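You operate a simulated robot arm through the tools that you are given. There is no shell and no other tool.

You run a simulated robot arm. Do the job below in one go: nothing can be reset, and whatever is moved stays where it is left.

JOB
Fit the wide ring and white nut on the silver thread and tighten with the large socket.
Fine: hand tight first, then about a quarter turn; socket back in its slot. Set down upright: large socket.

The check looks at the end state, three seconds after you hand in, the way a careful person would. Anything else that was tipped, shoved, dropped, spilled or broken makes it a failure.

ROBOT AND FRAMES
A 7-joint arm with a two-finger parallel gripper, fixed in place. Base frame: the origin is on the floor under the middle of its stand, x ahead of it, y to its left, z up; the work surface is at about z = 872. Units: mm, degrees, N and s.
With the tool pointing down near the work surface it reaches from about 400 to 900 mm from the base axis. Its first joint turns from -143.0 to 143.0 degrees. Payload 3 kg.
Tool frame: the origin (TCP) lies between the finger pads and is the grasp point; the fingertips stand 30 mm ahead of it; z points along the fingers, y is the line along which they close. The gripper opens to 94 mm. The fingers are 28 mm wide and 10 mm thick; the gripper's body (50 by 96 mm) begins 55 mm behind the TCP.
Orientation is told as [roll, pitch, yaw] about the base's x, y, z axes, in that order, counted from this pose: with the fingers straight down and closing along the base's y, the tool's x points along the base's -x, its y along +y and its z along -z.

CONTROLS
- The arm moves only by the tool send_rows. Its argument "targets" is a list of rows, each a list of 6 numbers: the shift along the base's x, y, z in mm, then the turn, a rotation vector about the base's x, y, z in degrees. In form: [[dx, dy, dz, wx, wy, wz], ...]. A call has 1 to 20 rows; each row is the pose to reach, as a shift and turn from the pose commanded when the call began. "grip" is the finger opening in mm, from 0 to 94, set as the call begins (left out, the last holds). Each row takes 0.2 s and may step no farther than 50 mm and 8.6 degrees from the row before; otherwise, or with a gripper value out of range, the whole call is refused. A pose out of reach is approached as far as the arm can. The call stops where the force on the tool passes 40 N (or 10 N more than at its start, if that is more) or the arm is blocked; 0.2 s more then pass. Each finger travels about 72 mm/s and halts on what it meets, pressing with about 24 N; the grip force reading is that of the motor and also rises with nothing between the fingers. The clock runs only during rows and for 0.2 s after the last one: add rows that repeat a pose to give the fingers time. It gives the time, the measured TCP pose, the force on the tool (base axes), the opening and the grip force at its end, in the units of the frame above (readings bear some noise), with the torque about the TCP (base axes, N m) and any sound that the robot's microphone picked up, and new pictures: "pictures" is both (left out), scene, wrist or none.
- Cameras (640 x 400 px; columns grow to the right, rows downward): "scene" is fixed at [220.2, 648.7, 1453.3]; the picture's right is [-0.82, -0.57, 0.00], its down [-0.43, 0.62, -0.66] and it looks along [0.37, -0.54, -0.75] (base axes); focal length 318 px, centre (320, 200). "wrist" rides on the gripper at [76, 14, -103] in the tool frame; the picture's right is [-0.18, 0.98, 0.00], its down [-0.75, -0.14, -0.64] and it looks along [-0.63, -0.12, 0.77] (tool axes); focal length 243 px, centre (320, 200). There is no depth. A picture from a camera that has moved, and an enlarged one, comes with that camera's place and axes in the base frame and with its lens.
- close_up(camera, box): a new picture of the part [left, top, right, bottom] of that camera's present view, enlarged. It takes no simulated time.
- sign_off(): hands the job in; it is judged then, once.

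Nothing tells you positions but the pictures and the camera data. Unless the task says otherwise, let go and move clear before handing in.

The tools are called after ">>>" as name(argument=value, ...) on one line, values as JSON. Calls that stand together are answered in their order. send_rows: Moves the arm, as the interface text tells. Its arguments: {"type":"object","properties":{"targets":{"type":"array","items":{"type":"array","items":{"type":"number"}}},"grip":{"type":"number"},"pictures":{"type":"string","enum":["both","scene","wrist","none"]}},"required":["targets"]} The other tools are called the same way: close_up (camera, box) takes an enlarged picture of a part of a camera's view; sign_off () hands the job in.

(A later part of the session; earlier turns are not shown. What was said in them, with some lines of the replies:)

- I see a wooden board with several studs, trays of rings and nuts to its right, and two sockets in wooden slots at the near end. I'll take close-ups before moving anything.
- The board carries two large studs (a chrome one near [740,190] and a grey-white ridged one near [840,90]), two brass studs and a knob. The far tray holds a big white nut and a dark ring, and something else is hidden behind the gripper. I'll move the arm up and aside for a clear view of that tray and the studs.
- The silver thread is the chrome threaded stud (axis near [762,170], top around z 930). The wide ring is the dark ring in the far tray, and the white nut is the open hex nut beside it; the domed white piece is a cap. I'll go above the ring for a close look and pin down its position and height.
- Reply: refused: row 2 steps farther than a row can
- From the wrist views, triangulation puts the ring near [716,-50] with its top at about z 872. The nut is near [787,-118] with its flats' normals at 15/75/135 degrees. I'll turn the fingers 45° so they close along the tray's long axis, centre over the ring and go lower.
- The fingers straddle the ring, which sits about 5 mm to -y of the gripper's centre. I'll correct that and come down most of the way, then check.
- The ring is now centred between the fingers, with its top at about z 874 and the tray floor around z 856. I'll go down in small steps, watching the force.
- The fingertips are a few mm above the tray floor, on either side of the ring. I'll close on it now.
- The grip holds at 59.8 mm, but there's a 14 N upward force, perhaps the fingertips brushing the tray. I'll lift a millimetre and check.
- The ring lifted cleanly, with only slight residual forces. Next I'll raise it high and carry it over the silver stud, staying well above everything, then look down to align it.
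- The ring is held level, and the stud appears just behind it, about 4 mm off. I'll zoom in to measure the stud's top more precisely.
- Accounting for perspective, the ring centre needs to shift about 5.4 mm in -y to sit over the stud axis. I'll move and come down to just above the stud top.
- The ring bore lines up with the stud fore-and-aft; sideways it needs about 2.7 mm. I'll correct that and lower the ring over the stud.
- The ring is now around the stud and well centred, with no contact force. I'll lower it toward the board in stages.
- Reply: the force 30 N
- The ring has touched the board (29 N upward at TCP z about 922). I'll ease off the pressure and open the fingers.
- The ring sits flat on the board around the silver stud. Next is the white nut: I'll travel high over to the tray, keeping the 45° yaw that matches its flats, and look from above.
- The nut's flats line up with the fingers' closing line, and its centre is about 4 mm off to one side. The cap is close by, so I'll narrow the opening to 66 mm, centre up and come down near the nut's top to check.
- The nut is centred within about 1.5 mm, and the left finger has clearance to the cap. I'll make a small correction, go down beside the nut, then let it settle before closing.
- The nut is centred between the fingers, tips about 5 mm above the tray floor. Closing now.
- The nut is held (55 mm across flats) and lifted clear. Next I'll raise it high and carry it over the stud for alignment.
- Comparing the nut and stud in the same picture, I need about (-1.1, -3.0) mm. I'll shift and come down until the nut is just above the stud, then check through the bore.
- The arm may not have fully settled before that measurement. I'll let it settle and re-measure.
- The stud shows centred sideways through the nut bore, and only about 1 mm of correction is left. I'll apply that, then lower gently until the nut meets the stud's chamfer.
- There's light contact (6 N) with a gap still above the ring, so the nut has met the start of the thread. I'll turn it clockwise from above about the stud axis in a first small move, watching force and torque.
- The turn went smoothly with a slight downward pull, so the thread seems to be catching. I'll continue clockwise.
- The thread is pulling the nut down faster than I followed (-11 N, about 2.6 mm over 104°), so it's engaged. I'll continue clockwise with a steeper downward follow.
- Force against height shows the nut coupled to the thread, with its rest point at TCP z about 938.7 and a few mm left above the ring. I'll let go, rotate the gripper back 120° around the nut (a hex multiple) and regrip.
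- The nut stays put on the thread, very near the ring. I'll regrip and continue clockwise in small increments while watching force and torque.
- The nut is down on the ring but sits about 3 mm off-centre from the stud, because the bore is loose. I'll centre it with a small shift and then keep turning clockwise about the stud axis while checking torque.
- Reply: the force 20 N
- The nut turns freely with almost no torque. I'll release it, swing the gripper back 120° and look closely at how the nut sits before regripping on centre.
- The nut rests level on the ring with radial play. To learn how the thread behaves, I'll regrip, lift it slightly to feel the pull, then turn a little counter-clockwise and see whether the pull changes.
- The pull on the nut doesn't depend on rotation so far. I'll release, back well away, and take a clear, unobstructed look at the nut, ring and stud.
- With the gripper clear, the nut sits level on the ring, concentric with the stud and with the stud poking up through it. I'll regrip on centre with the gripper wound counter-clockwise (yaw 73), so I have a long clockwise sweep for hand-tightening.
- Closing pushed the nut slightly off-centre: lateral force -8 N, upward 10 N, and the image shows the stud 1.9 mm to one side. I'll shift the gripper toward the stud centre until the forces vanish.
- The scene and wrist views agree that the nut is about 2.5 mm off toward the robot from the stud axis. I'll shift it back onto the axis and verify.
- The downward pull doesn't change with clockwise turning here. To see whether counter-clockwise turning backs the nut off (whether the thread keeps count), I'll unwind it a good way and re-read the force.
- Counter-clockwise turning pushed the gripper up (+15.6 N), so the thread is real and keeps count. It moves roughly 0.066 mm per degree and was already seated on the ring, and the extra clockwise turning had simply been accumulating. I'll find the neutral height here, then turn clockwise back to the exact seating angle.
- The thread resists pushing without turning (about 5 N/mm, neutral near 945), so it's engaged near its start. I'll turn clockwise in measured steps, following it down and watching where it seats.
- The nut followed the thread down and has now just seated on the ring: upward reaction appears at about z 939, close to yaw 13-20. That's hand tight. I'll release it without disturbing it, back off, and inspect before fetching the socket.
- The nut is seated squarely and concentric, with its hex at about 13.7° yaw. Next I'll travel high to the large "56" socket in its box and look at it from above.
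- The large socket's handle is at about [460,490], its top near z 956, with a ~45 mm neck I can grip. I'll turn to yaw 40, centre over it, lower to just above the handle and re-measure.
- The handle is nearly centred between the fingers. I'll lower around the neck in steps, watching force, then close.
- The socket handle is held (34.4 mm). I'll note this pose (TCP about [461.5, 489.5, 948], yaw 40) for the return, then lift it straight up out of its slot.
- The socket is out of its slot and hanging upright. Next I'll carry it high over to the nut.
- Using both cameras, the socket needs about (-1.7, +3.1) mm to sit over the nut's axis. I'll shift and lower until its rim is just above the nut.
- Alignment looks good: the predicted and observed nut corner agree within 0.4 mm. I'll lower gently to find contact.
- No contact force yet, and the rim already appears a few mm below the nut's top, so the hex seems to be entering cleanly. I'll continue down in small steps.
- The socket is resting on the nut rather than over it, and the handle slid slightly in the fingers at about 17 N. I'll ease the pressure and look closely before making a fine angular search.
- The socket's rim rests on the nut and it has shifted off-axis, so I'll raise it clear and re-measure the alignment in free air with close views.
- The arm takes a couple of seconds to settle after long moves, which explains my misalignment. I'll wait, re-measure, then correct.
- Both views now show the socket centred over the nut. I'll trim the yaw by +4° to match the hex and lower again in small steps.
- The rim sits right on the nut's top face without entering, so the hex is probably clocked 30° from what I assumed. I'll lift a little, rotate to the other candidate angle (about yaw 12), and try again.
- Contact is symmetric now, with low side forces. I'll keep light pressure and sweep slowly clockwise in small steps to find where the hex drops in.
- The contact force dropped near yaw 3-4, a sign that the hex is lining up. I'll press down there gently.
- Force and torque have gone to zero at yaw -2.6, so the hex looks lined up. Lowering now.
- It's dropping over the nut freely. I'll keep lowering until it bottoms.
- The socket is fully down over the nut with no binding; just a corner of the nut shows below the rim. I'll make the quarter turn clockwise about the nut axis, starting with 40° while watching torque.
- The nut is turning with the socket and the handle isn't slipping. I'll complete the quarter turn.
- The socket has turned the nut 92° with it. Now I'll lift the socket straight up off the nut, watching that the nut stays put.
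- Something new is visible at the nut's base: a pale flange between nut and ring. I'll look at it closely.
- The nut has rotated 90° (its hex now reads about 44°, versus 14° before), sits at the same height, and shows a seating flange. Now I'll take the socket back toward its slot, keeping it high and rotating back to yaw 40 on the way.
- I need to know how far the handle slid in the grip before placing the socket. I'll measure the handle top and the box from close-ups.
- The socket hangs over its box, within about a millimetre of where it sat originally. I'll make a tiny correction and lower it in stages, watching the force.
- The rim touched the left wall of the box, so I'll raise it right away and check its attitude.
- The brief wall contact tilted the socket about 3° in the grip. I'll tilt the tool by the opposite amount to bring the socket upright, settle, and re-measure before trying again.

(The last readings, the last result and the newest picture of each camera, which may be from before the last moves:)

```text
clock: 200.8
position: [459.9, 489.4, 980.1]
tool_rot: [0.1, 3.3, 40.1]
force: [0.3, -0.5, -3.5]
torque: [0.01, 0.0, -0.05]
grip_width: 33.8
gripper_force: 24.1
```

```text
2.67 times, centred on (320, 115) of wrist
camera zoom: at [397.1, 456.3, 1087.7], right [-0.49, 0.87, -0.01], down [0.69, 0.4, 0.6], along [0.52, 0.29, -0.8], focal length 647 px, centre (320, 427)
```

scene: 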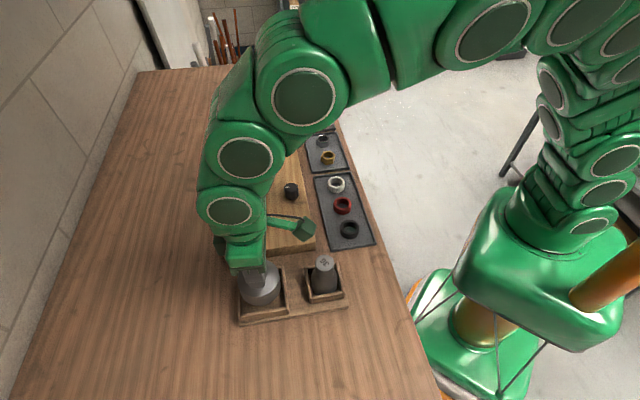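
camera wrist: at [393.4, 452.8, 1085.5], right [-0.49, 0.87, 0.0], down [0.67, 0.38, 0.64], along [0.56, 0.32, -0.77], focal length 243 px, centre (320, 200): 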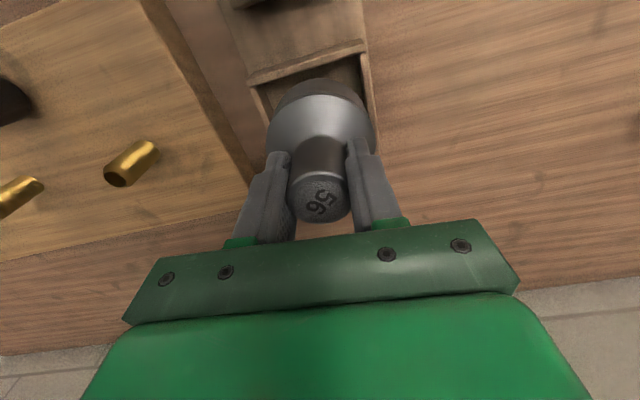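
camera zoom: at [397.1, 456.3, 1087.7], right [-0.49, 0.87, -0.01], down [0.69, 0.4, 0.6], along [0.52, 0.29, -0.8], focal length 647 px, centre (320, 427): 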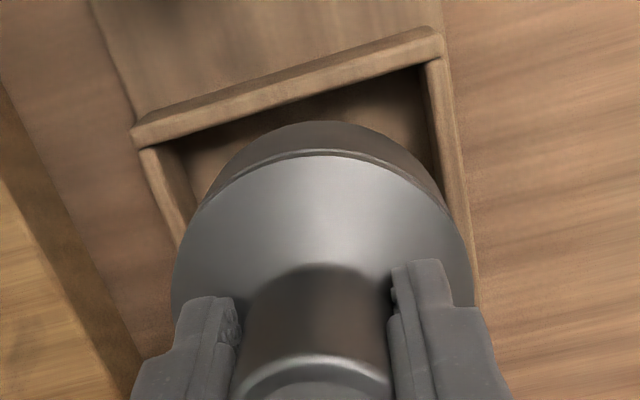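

The socket is now upright and within about half a millimetre of its original line. I'll shift 0.8 mm toward the box centre and lower slowly, checking the force every few millimetres.

>>> send_rows(targets=[[-0.5, 0.6, 0, 0, 0, 0], [-0.5, 0.6, -5, 0, 0, 0], [-0.5, 0.6, -10, 0, 0, 0], [-0.5, 0.6, -11, 0, 0, 0], [-0.5, 0.6, -11, 0, 0, 0], [-0.5, 0.6, -11, 0, 0, 0], [-0.5, 0.6, -11, 0, 0, 0]], pictures="none")

>>> send_rows(targets=[[0, 0, -1.5, 0, 0, 0], [0, 0, -3, 0, 0, 0], [0, 0, -3, 0, 0, 0]], pictures="none")

>>> close_up(camera="scene", box=[232, 250, 296, 322])

>>> close_up(camera="wrist", box=[220, 60, 420, 190])

```text
clock: 202.4
position: [459.3, 491.0, 970.0]
tool_rot: [0.0, 3.3, 40.1]
force: [0.1, -1.3, -3.9]
torque: [-0.01, -0.02, 0.01]
grip_width: 34.0
gripper_force: 24.7
```

```text
clock: 203.2
position: [460.0, 491.1, 967.0]
tool_rot: [0.0, 3.4, 40.2]
force: [0.3, 0.1, -3.9]
torque: [0.0, -0.01, 0.0]
grip_width: 33.7
gripper_force: 23.8
```

```text
5.56 times, centred on (264, 286) of scene
camera zoom: at [220.2, 648.7, 1453.3], right [-0.82, -0.57, 0.0], down [-0.43, 0.62, -0.66], along [0.37, -0.54, -0.75], focal length 1766 px, centre (631, -278)
```

zoom: 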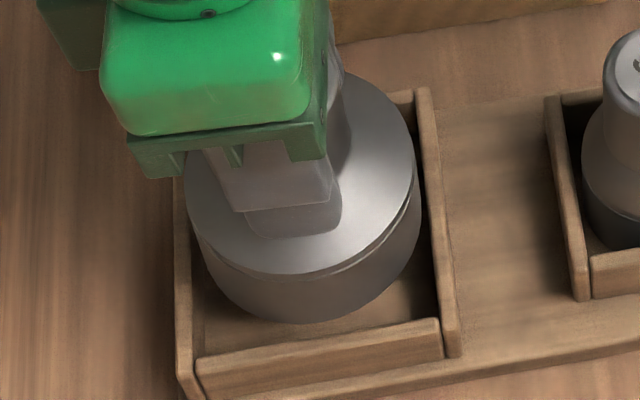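

```text
3.08 times, centred on (320, 125) of wrist
camera zoom: at [397.0, 456.5, 1073.4], right [-0.49, 0.87, -0.01], down [0.69, 0.4, 0.6], along [0.52, 0.29, -0.8], focal length 746 px, centre (320, 431)
```

zoom: 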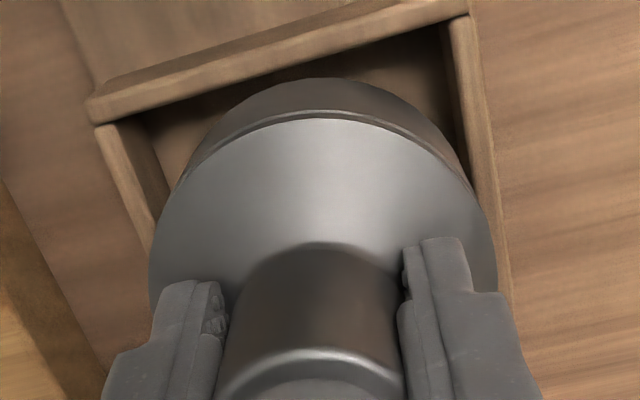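

>>> send_rows(targets=[[0, 0, -1.5, 0, 0, 0], [0, 0, -3, 0, 0, 0], [0, 0, -3, 0, 0, 0]], pictures="none")

>>> send_rows(targets=[[0, 0, -1.5, 0, 0, 0], [0, 0, -3, 0, 0, 0], [0, 0, -3, 0, 0, 0]], pictures="none")

>>> send_rows(targets=[[0, 0, -1.5, 0, 0, 0], [0, 0, -3, 0, 0, 0], [0, 0, -3, 0, 0, 0]], pictures="none")

>>> close_up(camera="scene", box=[232, 250, 296, 322])

>>> close_up(camera="wrist", box=[220, 60, 420, 190])

```text
clock: 204.0
position: [459.9, 491.0, 962.7]
tool_rot: [0.0, 3.4, 40.0]
force: [0.8, 0.9, -3.2]
torque: [-0.01, 0.0, 0.02]
grip_width: 33.9
gripper_force: 24.4
```

```text
clock: 204.8
position: [460.2, 491.2, 962.1]
tool_rot: [0.1, 3.2, 40.0]
force: [4.2, -0.2, 14.9]
torque: [-0.55, 0.04, 0.1]
grip_width: 33.5
gripper_force: 24.3
```

```text
clock: 205.6
position: [457.5, 490.5, 958.9]
tool_rot: [0.0, 3.2, 40.1]
force: [6.3, 1.0, 17.1]
torque: [0.16, -0.05, -0.01]
grip_width: 33.5
gripper_force: 24.0
```

```text
5.56 times, centred on (264, 286) of scene
camera zoom: at [220.2, 648.7, 1453.3], right [-0.82, -0.57, 0.0], down [-0.43, 0.62, -0.66], along [0.37, -0.54, -0.75], focal length 1766 px, centre (631, -278)
```

zoom: 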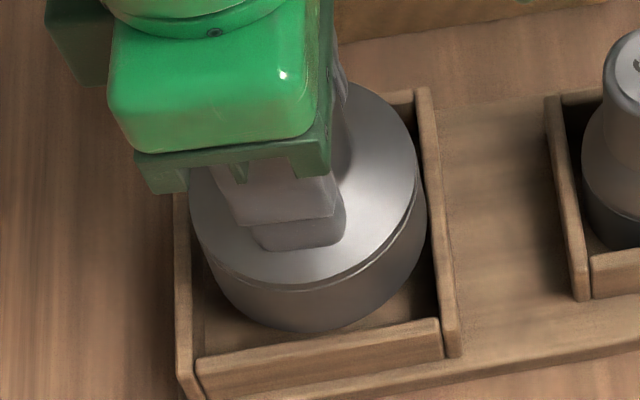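

```text
3.08 times, centred on (320, 125) of wrist
camera zoom: at [396.1, 457.0, 1065.9], right [-0.49, 0.87, -0.01], down [0.69, 0.4, 0.6], along [0.52, 0.29, -0.8], focal length 746 px, centre (320, 431)
```

zoom: 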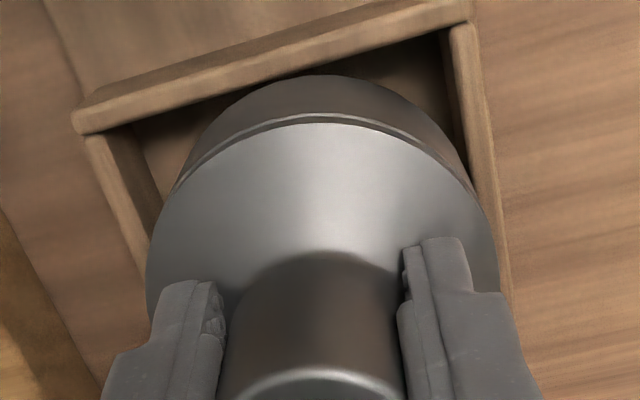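

This time the opposite wall touched lightly, so the fit is snug, about 1 mm per side. I'll ease up slightly and nudge about 1 mm toward the centre.

>>> send_rows(targets=[[0, 0, 1, 0, 0, 0], [0, 0, 2, 0, 0, 0], [0, 0, 2, 0, 0, 0], [0, 0, 2, 0, 0, 0]], pictures="none")

>>> close_up(camera="scene", box=[232, 250, 296, 322])

>>> close_up(camera="wrist", box=[240, 60, 400, 160])

```text
clock: 206.6
position: [458.3, 489.7, 961.2]
tool_rot: [0.0, 3.3, 40.1]
force: [-0.5, -0.5, -4.1]
torque: [-0.01, 0.02, 0.03]
grip_width: 33.8
gripper_force: 24.2
```

```text
5.56 times, centred on (264, 286) of scene
camera zoom: at [220.2, 648.7, 1453.3], right [-0.82, -0.57, 0.0], down [-0.43, 0.62, -0.66], along [0.37, -0.54, -0.75], focal length 1766 px, centre (631, -278)
```

zoom: 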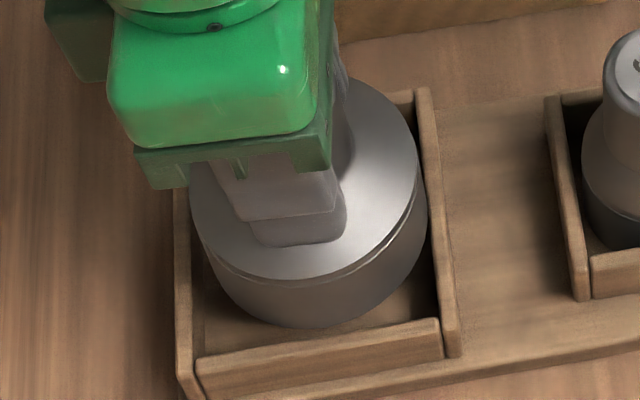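

```text
4.00 times, centred on (320, 110) of wrist
camera zoom: at [396.2, 456.5, 1067.7], right [-0.49, 0.87, -0.01], down [0.69, 0.4, 0.6], along [0.52, 0.29, -0.8], focal length 970 px, centre (320, 560)
```

zoom: 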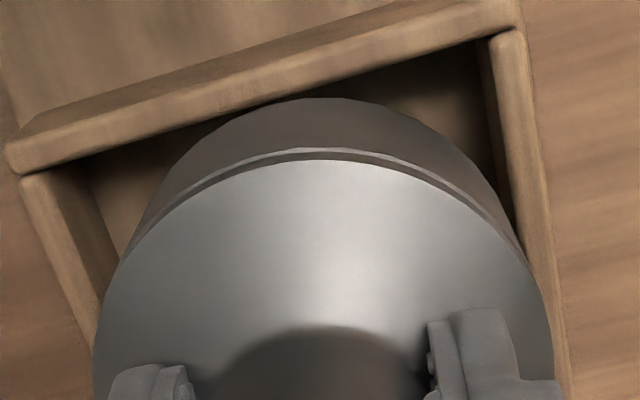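

>>> send_rows(targets=[[0, 0, 5, 0, 0, 0], [0, 0, 5, 1.15, -1.38, 0], [0, 0, 5, 1.15, -1.38, 0], [0, 0, 5, 1.15, -1.38, 0], [0, 0, 5, 1.15, -1.38, 0], [0, 0, 5, 1.15, -1.38, 0], [0, 0, 5, 1.15, -1.38, 0], [0, 0, 5, 1.15, -1.38, 0]], pictures="none")

>>> close_up(camera="scene", box=[232, 250, 296, 322])

>>> close_up(camera="wrist", box=[240, 60, 400, 160])

```text
clock: 208.4
position: [459.5, 491.9, 965.1]
tool_rot: [-0.1, 1.5, 40.1]
force: [-0.7, -0.2, -3.7]
torque: [0.01, 0.04, 0.01]
grip_width: 33.9
gripper_force: 24.0
```

```text
5.56 times, centred on (264, 286) of scene
camera zoom: at [220.2, 648.7, 1453.3], right [-0.82, -0.57, 0.0], down [-0.43, 0.62, -0.66], along [0.37, -0.54, -0.75], focal length 1766 px, centre (631, -278)
```

zoom: 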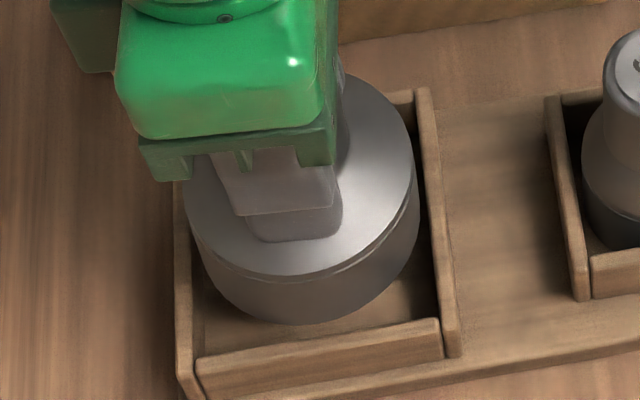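

```text
4.00 times, centred on (320, 110) of wrist
camera zoom: at [393.6, 454.6, 1069.4], right [-0.49, 0.87, 0.0], down [0.68, 0.39, 0.62], along [0.54, 0.3, -0.78], focal length 970 px, centre (320, 560)
```

zoom: 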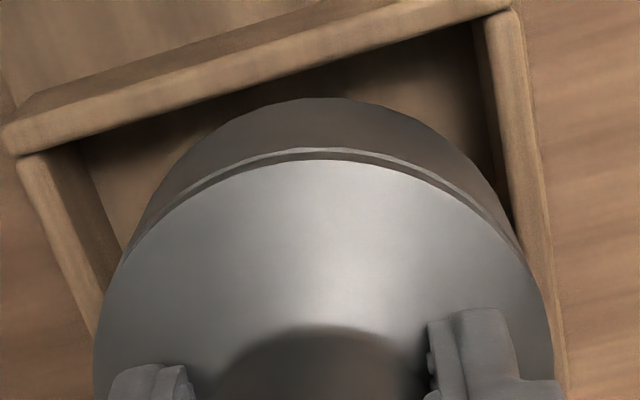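

>>> send_rows(targets=[[0.4, 0.3, 0, 0, 0, 0], [0.4, 0.3, -2, 0, 0, 0], [0.4, 0.3, -3, 0, 0, 0], [0.4, 0.3, -3, 0, 0, 0]], pictures="none")

>>> send_rows(targets=[[0, 0, -1.5, 0, 0, 0], [0, 0, -1.5, 0, 0, 0]], pictures="none")

>>> send_rows(targets=[[0, 0, -1.5, 0, 0, 0], [0, 0, -1.5, 0, 0, 0]], pictures="none")

>>> send_rows(targets=[[0, 0, -1.5, 0, 0, 0], [0, 0, -1.5, 0, 0, 0]], pictures="none")

```text
clock: 209.4
position: [460.4, 491.2, 961.4]
tool_rot: [0.0, 1.4, 40.1]
force: [-0.4, 0.3, -2.8]
torque: [-0.02, -0.01, -0.07]
grip_width: 33.6
gripper_force: 23.7
```

```text
clock: 210.0
position: [460.8, 491.6, 959.8]
tool_rot: [0.0, 1.5, 40.1]
force: [0.0, -0.9, -3.4]
torque: [-0.02, 0.01, 0.03]
grip_width: 33.7
gripper_force: 23.7
```

```text
clock: 210.6
position: [459.1, 491.2, 958.7]
tool_rot: [0.0, 1.5, 40.0]
force: [-0.3, 0.2, -3.4]
torque: [-0.02, -0.03, 0.01]
grip_width: 33.7
gripper_force: 24.1
```

```text
clock: 211.2
position: [460.7, 490.4, 958.1]
tool_rot: [-0.1, 1.6, 40.1]
force: [0.1, 0.0, -3.6]
torque: [-0.02, 0.0, -0.02]
grip_width: 33.7
gripper_force: 23.9
```

>>> send_rows(targets=[[0, 0, -1.5, 0, 0, 0], [0, 0, -1.5, 0, 0, 0]], pictures="none")

>>> send_rows(targets=[[0, 0, -1.5, 0, 0, 0], [0, 0, -1.5, 0, 0, 0]], pictures="none")

>>> send_rows(targets=[[0, 0, -1.5, 0, 0, 0], [0, 0, -1.5, 0, 0, 0]], pictures="none")

>>> close_up(camera="scene", box=[232, 250, 296, 322])

>>> close_up(camera="wrist", box=[240, 60, 400, 160])

```text
clock: 211.8
position: [461.4, 491.5, 955.2]
tool_rot: [0.0, 1.4, 40.1]
force: [-0.5, 0.3, -3.3]
torque: [-0.01, 0.02, -0.04]
grip_width: 33.5
gripper_force: 23.9
```

```text
clock: 212.4
position: [459.8, 490.0, 953.4]
tool_rot: [0.1, 1.5, 40.1]
force: [0.5, -0.5, -3.4]
torque: [0.03, 0.01, -0.01]
grip_width: 34.0
gripper_force: 24.0
```

```text
clock: 213.0
position: [460.5, 491.4, 951.5]
tool_rot: [-0.1, 1.5, 40.0]
force: [-0.2, 0.3, -3.6]
torque: [0.0, -0.01, 0.02]
grip_width: 33.5
gripper_force: 23.4
```

```text
5.56 times, centred on (264, 286) of scene
camera zoom: at [220.2, 648.7, 1453.3], right [-0.82, -0.57, 0.0], down [-0.43, 0.62, -0.66], along [0.37, -0.54, -0.75], focal length 1766 px, centre (631, -278)
```

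zoom: 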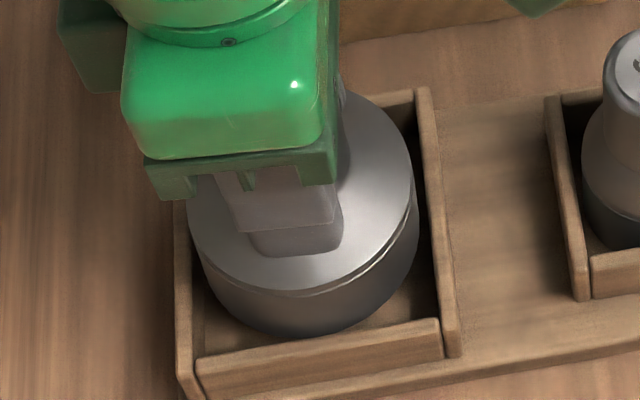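

```text
4.00 times, centred on (320, 110) of wrist
camera zoom: at [395.1, 454.7, 1056.9], right [-0.49, 0.87, 0.0], down [0.68, 0.39, 0.62], along [0.54, 0.3, -0.78], focal length 970 px, centre (320, 560)
```

zoom: 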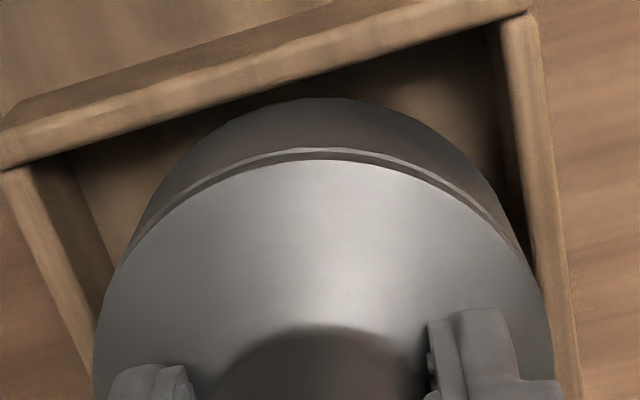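

The socket has passed the wall tops without contact and is inside the box. I'll continue down to the floor.

>>> send_rows(targets=[[0, 0, -1.5, 0, 0, 0], [0, 0, -3, 0, 0, 0], [0, 0, -3, 0, 0, 0]], pictures="none")

>>> send_rows(targets=[[0, 0, -1.5, 0, 0, 0], [0, 0, -3, 0, 0, 0], [0, 0, -3, 0, 0, 0]], pictures="none")

>>> send_rows(targets=[[0, 0, -1.5, 0, 0, 0], [0, 0, -3, 0, 0, 0], [0, 0, -3, 0, 0, 0]], pictures="none")

>>> close_up(camera="scene", box=[232, 250, 296, 322])

```text
clock: 213.8
position: [459.7, 491.2, 949.8]
tool_rot: [0.1, 1.5, 40.0]
force: [0.1, -0.6, -3.7]
torque: [-0.01, 0.02, 0.01]
grip_width: 33.5
gripper_force: 23.5
```

```text
clock: 214.6
position: [460.3, 490.0, 947.4]
tool_rot: [-0.1, 1.5, 40.1]
force: [-0.1, 0.6, -3.7]
torque: [-0.01, -0.01, 0.0]
grip_width: 33.8
gripper_force: 23.9
```

```text
clock: 215.4
position: [459.4, 490.9, 943.6]
tool_rot: [0.0, 1.5, 40.2]
force: [0.1, 0.2, -3.4]
torque: [0.03, 0.03, 0.03]
grip_width: 33.5
gripper_force: 24.0
```

```text
5.56 times, centred on (264, 286) of scene
camera zoom: at [220.2, 648.7, 1453.3], right [-0.82, -0.57, 0.0], down [-0.43, 0.62, -0.66], along [0.37, -0.54, -0.75], focal length 1766 px, centre (631, -278)
```

zoom: 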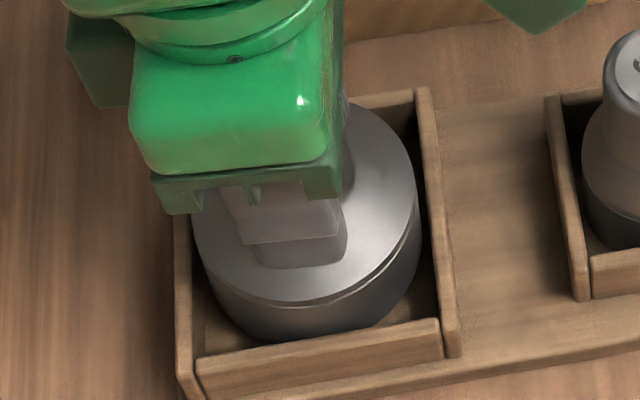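

>>> send_rows(targets=[[0, 0, -1.5, 0, 0, 0], [0, 0, -2.5, 0, 0, 0], [0, 0, -2.5, 0, 0, 0]], pictures="none")

>>> send_rows(targets=[[0, 0, -1, 0, 0, 0], [0, 0, -1.5, 0, 0, 0], [0, 0, -1.5, 0, 0, 0]], pictures="none")

>>> send_rows(targets=[[0, 0, -1, 0, 0, 0], [0, 0, -1.5, 0, 0, 0], [0, 0, -1.5, 0, 0, 0]], pictures="none")

```text
clock: 216.2
position: [458.9, 490.6, 940.7]
tool_rot: [0.1, 1.5, 40.1]
force: [-0.4, -0.6, -3.7]
torque: [-0.04, 0.01, 0.01]
grip_width: 33.8
gripper_force: 23.9
```

```text
clock: 217.0
position: [459.9, 491.0, 938.9]
tool_rot: [0.0, 1.5, 40.2]
force: [0.3, -0.8, -3.4]
torque: [0.02, -0.02, 0.01]
grip_width: 33.6
gripper_force: 24.5
```

```text
clock: 217.8
position: [459.5, 490.8, 936.9]
tool_rot: [0.0, 1.5, 40.1]
force: [1.0, 1.4, -3.3]
torque: [0.06, -0.06, 0.0]
grip_width: 33.8
gripper_force: 24.2
```

>>> send_rows(targets=[[0, 0, -1, 0, 0, 0], [0, 0, -1.5, 0, 0, 0], [0, 0, -1.5, 0, 0, 0]], pictures="none")

>>> close_up(camera="scene", box=[232, 250, 296, 322])

>>> close_up(camera="wrist", box=[240, 60, 400, 160])

```text
clock: 218.6
position: [459.3, 491.5, 935.1]
tool_rot: [-0.1, 1.5, 40.1]
force: [-0.6, -0.1, -4.7]
torque: [-0.02, -0.01, -0.05]
grip_width: 33.5
gripper_force: 23.5
```

```text
5.56 times, centred on (264, 286) of scene
camera zoom: at [220.2, 648.7, 1453.3], right [-0.82, -0.57, 0.0], down [-0.43, 0.62, -0.66], along [0.37, -0.54, -0.75], focal length 1766 px, centre (631, -278)
```

zoom: 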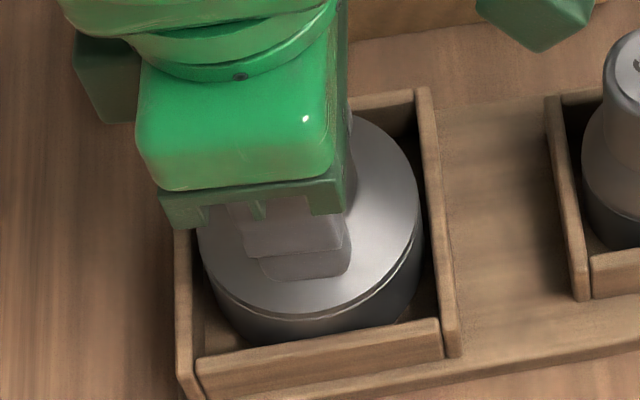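

```text
4.00 times, centred on (320, 110) of wrist
camera zoom: at [394.3, 455.1, 1040.7], right [-0.49, 0.87, -0.01], down [0.68, 0.39, 0.62], along [0.54, 0.3, -0.78], focal length 970 px, centre (320, 560)
```

zoom: 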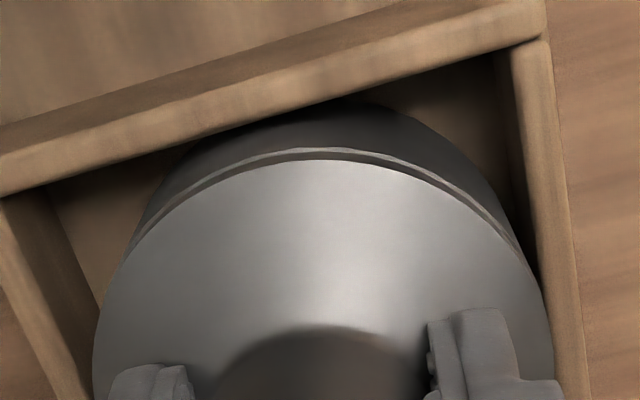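

>>> send_rows(targets=[[0, 0, -0.8, 0, 0, 0], [0, 0, -0.8, 0, 0, 0]], pictures="none")

>>> send_rows(targets=[[0, 0, -0.8, 0, 0, 0], [0, 0, -0.8, 0, 0, 0]], pictures="none")

>>> send_rows(targets=[[0, 0, -0.8, 0, 0, 0], [0, 0, -0.8, 0, 0, 0]], pictures="none")

```text
clock: 219.2
position: [460.6, 491.2, 934.3]
tool_rot: [0.0, 1.5, 40.1]
force: [2.0, 1.5, -1.6]
torque: [0.09, -0.1, 0.01]
grip_width: 33.7
gripper_force: 24.1
```

```text
clock: 219.8
position: [459.1, 491.1, 933.7]
tool_rot: [0.0, 1.4, 40.2]
force: [8.5, 4.8, -0.2]
torque: [0.1, -0.31, 0.16]
grip_width: 33.7
gripper_force: 24.2
```

```text
clock: 220.4
position: [460.9, 490.3, 934.0]
tool_rot: [0.0, 1.5, 40.0]
force: [3.8, 6.5, 0.5]
torque: [0.15, -0.01, -0.05]
grip_width: 33.5
gripper_force: 23.9
```

The socket now carries its weight on the floor and leans lightly on one wall. I'll nudge it 1 mm toward the box centre to relieve the side force.

>>> send_rows(targets=[[0.8, 0.6, 0, 0, 0, 0], [0.8, 0.6, 0, 0, 0, 0], [0.8, 0.6, 0, 0, 0, 0]], pictures="none")

>>> send_rows(targets=[[0, 0, -0.7, 0, 0, 0], [0, 0, -0.7, 0, 0, 0]], pictures="none")

>>> close_up(camera="scene", box=[232, 250, 296, 322])

>>> close_up(camera="wrist", box=[240, 60, 400, 160])

```text
clock: 221.2
position: [460.5, 492.0, 934.5]
tool_rot: [0.0, 1.4, 40.1]
force: [0.5, 0.0, -2.4]
torque: [-0.02, 0.03, -0.02]
grip_width: 33.6
gripper_force: 24.1
```

```text
clock: 221.8
position: [460.7, 491.4, 934.0]
tool_rot: [0.2, 1.4, 40.0]
force: [1.2, -2.0, 11.7]
torque: [-0.59, 0.29, 0.05]
grip_width: 34.0
gripper_force: 24.1
```

```text
5.56 times, centred on (264, 286) of scene
camera zoom: at [220.2, 648.7, 1453.3], right [-0.82, -0.57, 0.0], down [-0.43, 0.62, -0.66], along [0.37, -0.54, -0.75], focal length 1766 px, centre (631, -278)
```

zoom: 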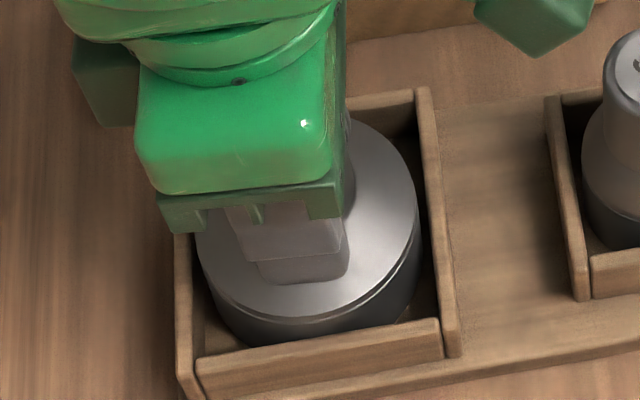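

```text
4.00 times, centred on (320, 110) of wrist
camera zoom: at [394.7, 455.8, 1038.8], right [-0.49, 0.87, 0.0], down [0.68, 0.39, 0.62], along [0.54, 0.3, -0.78], focal length 970 px, centre (320, 560)
```

zoom: 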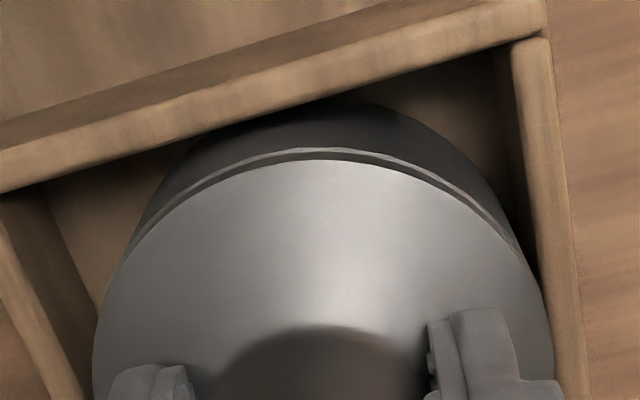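

The socket is resting on the slot floor (+12 N). I'll relax the pressure a touch, open the fingers, and rise clear.

>>> send_rows(targets=[[0, 0, 0.5, 0, 0, 0], [0, 0, 0.5, 0, 0, 0]], pictures="none")

>>> send_rows(targets=[[0, 0, 0, 0, 0, 0], [0, 0, 0, 0, 0, 0], [0, 0, 0, 0, 0, 0], [0, 0, 0, 0, 0, 0]], grip=66)

>>> close_up(camera="scene", box=[232, 250, 296, 322])

>>> close_up(camera="wrist", box=[220, 60, 420, 220])

```text
clock: 222.4
position: [461.5, 492.7, 931.7]
tool_rot: [-0.1, 1.6, 40.1]
force: [-6.7, -0.6, 4.9]
torque: [-0.23, 0.7, -0.02]
grip_width: 33.8
gripper_force: 24.2
```

```text
clock: 223.4
position: [460.7, 491.8, 933.4]
tool_rot: [0.0, 1.5, 40.1]
force: [-0.6, -0.4, 0.4]
torque: [-0.01, 0.02, 0.04]
grip_width: 65.8
gripper_force: 0.1
camera wrist: at [395.6, 455.7, 1038.8], right [-0.49, 0.87, 0.0], down [0.68, 0.39, 0.62], along [0.54, 0.3, -0.78], focal length 243 px, centre (320, 200)
```

scene: 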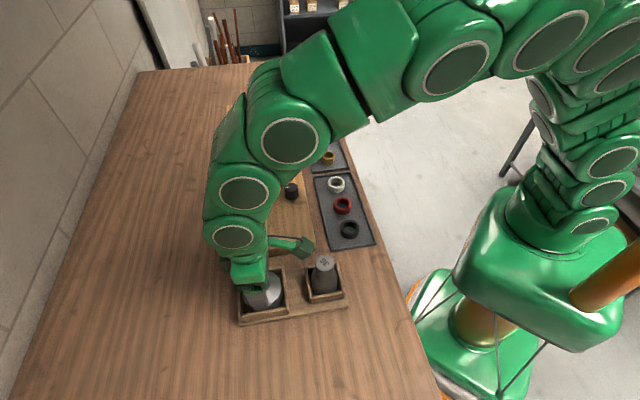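
wrist: 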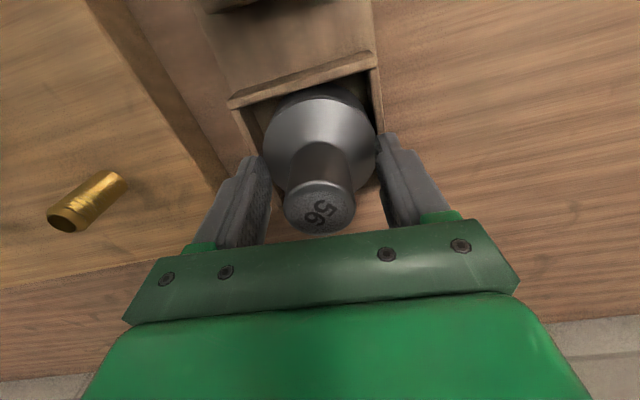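

```text
5.56 times, centred on (264, 286) of scene
camera zoom: at [220.2, 648.7, 1453.3], right [-0.82, -0.57, 0.0], down [-0.43, 0.62, -0.66], along [0.37, -0.54, -0.75], focal length 1766 px, centre (631, -278)
```

zoom: 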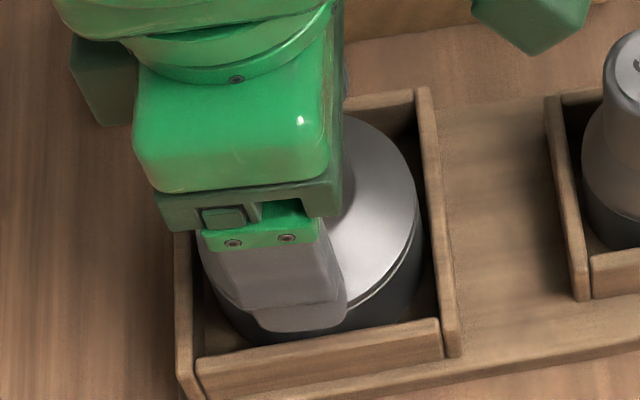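

```text
2.50 times, centred on (320, 140) of wrist
camera zoom: at [395.6, 455.7, 1038.8], right [-0.49, 0.87, 0.0], down [0.68, 0.39, 0.62], along [0.54, 0.3, -0.78], focal length 606 px, centre (320, 350)
```

zoom: 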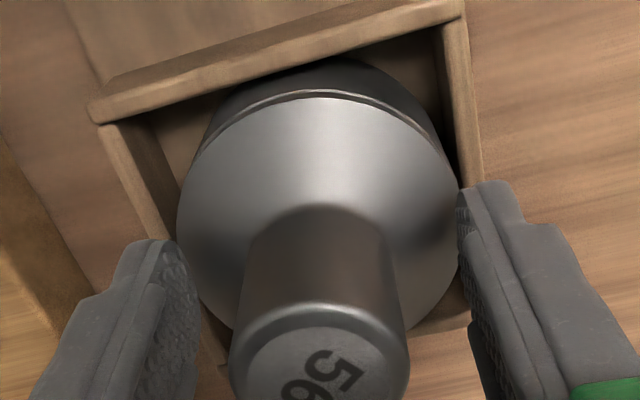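

The socket stands in its slot, free of the fingers. I'll rise straight up and verify.

>>> send_rows(targets=[[0, 0, 8, 0, 0, 0], [0, 0, 20, 0, 0, 0], [0, 0, 40, 0, 0, 0], [0, 0, 65, 0, 0, 0], [0, 0, 95, 0, 0, 0], [0, 0, 125, 0.95, -1.15, 0], [0, 0, 150, 0.95, -1.15, 0], [0, 0, 150, 0.95, -1.15, 0]])

>>> send_rows(targets=[[-20, -35, 0, 0, 0, 0], [-40, -70, 0, 0, 0, 0], [-40, -110, 10, 0, 0, 0], [-40, -150, 20, 0, 0, 0], [-40, -190, 20, 0, 0, 0], [-40, -230, 20, 0, 0, 0], [-40, -270, 20, 0, 0, 0], [-40, -310, 20, 0, 0, 0], [-40, -350, 20, 0, 0, 0], [-40, -390, 20, 0, 0, 0], [-40, -420, 20, 0, 0, 0], [-40, -420, 20, 0, 0, 0]])

>>> close_up(camera="scene", box=[228, 250, 308, 330])

>>> close_up(camera="scene", box=[240, 124, 272, 154])

>>> close_up(camera="scene", box=[220, 70, 380, 250])

```text
clock: 225.2
position: [461.4, 493.1, 1084.2]
tool_rot: [0.0, 0.0, 40.1]
force: [0.2, -0.9, 0.5]
torque: [0.01, -0.02, 0.01]
grip_width: 66.1
gripper_force: 0.1
camera wrist: at [393.7, 455.6, 1186.3], right [-0.49, 0.87, 0.0], down [0.67, 0.38, 0.64], along [0.56, 0.32, -0.77], focal length 243 px, centre (320, 200)
```

scene: 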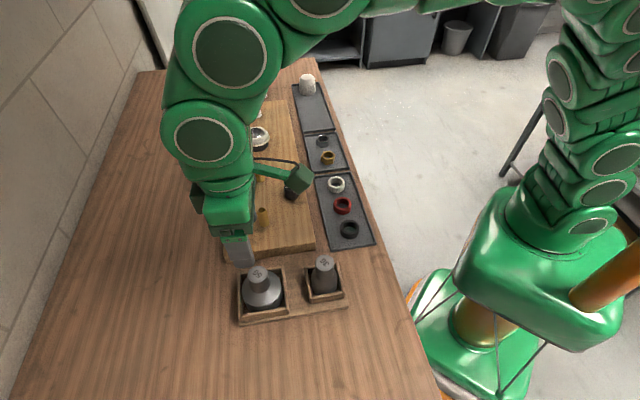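
wrist: 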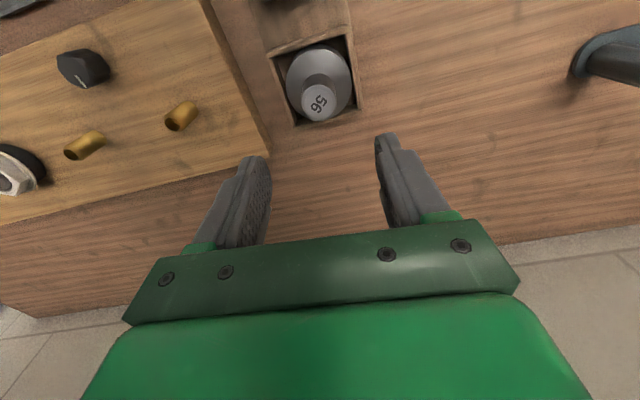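

```text
clock: 227.8
position: [418.5, 73.3, 1107.0]
tool_rot: [0.0, 0.0, 40.1]
force: [0.6, -0.2, 0.3]
torque: [0.01, 0.01, 0.05]
grip_width: 66.2
gripper_force: 0.1
camera wrist: at [351.4, 35.6, 1210.1], right [-0.49, 0.87, 0.0], down [0.67, 0.38, 0.64], along [0.56, 0.32, -0.77], focal length 243 px, centre (320, 200)
```

scene: 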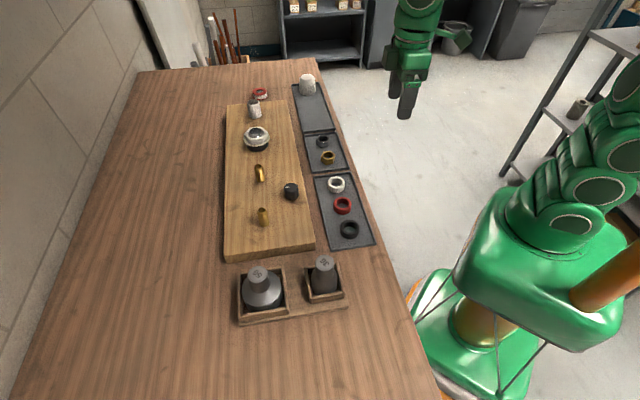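
wrist: 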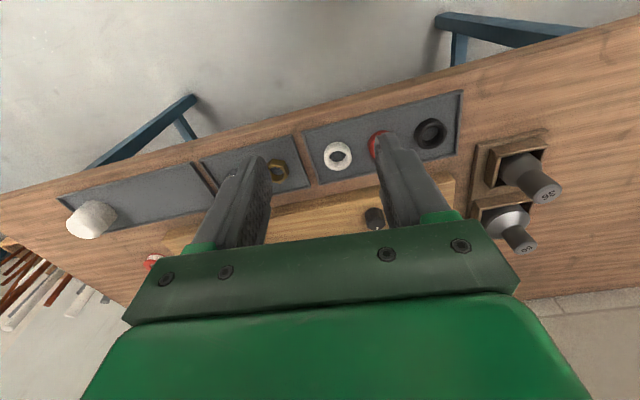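

```text
5.00 times, centred on (268, 290) of scene
camera zoom: at [220.2, 648.7, 1453.3], right [-0.82, -0.57, 0.0], down [-0.43, 0.62, -0.66], along [0.37, -0.54, -0.75], focal length 1590 px, centre (580, -250)
```

zoom: 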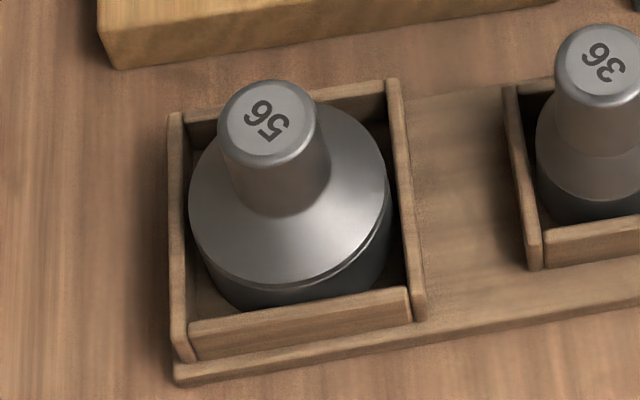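

```text
13.33 times, centred on (256, 139) of scene
camera zoom: at [220.2, 648.7, 1453.3], right [-0.82, -0.57, 0.0], down [-0.43, 0.62, -0.66], along [0.37, -0.54, -0.75], focal length 4239 px, centre (1173, 1013)
```

zoom: 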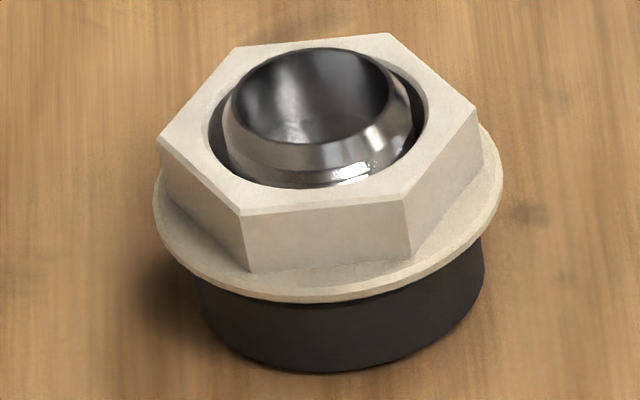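

```text
2.22 times, centred on (300, 160) of scene
camera zoom: at [220.2, 648.7, 1453.3], right [-0.82, -0.57, 0.0], down [-0.43, 0.62, -0.66], along [0.37, -0.54, -0.75], focal length 706 px, centre (364, 289)
```

zoom: 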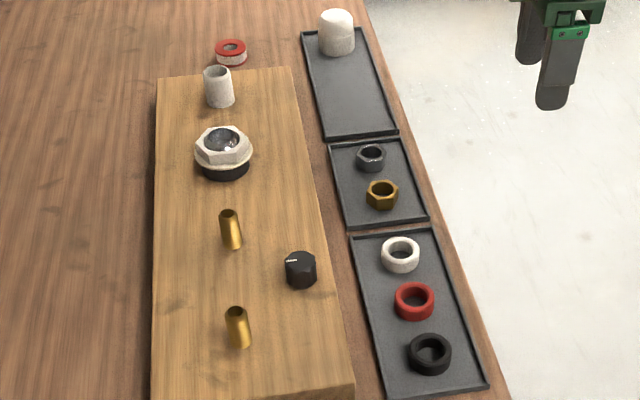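

The wide ring and white nut are seated on the silver thread, and the socket turned the nut 90°. The large socket stands upright in its slot, the other parts look untouched in the scene view, and the gripper is empty and clear. I can't tell what the pale flange around the nut's base means, but I heard no cracking sound and see no other change. Handing in now.

>>> sign_off()

```text
The job is handed in.
```

The job is handed in. The wide ring and white nut are on the silver thread, and the large socket is back upright in its slot. I haven't had a result back from the check.

- **Nut and ring:** I ran the nut down the thread by hand until it seated on the ring, then turned it about 90° clockwise with the large socket. I felt almost no turning resistance at any point, so I judged tightness by angle, not by feel.
- **First attempt:** I over-turned the nut by hand well past its seat, then backed it off and re-seated it before the final quarter turn.
- **Unexplained change:** a pale round flange appeared at the base of the nut during the socket turn. I don't know whether it is a sign of correct seating or of damage. No sound was reported, and I saw no crack.
- **Socket return:** the socket touched the walls of its box twice on the way back and tilted a few degrees in the grip. I straightened it before setting it down, and in the last picture it stands as it did at the start.
- **Everything else:** the other nuts, rings, studs and the small socket look undisturbed, and the gripper is empty and well clear.
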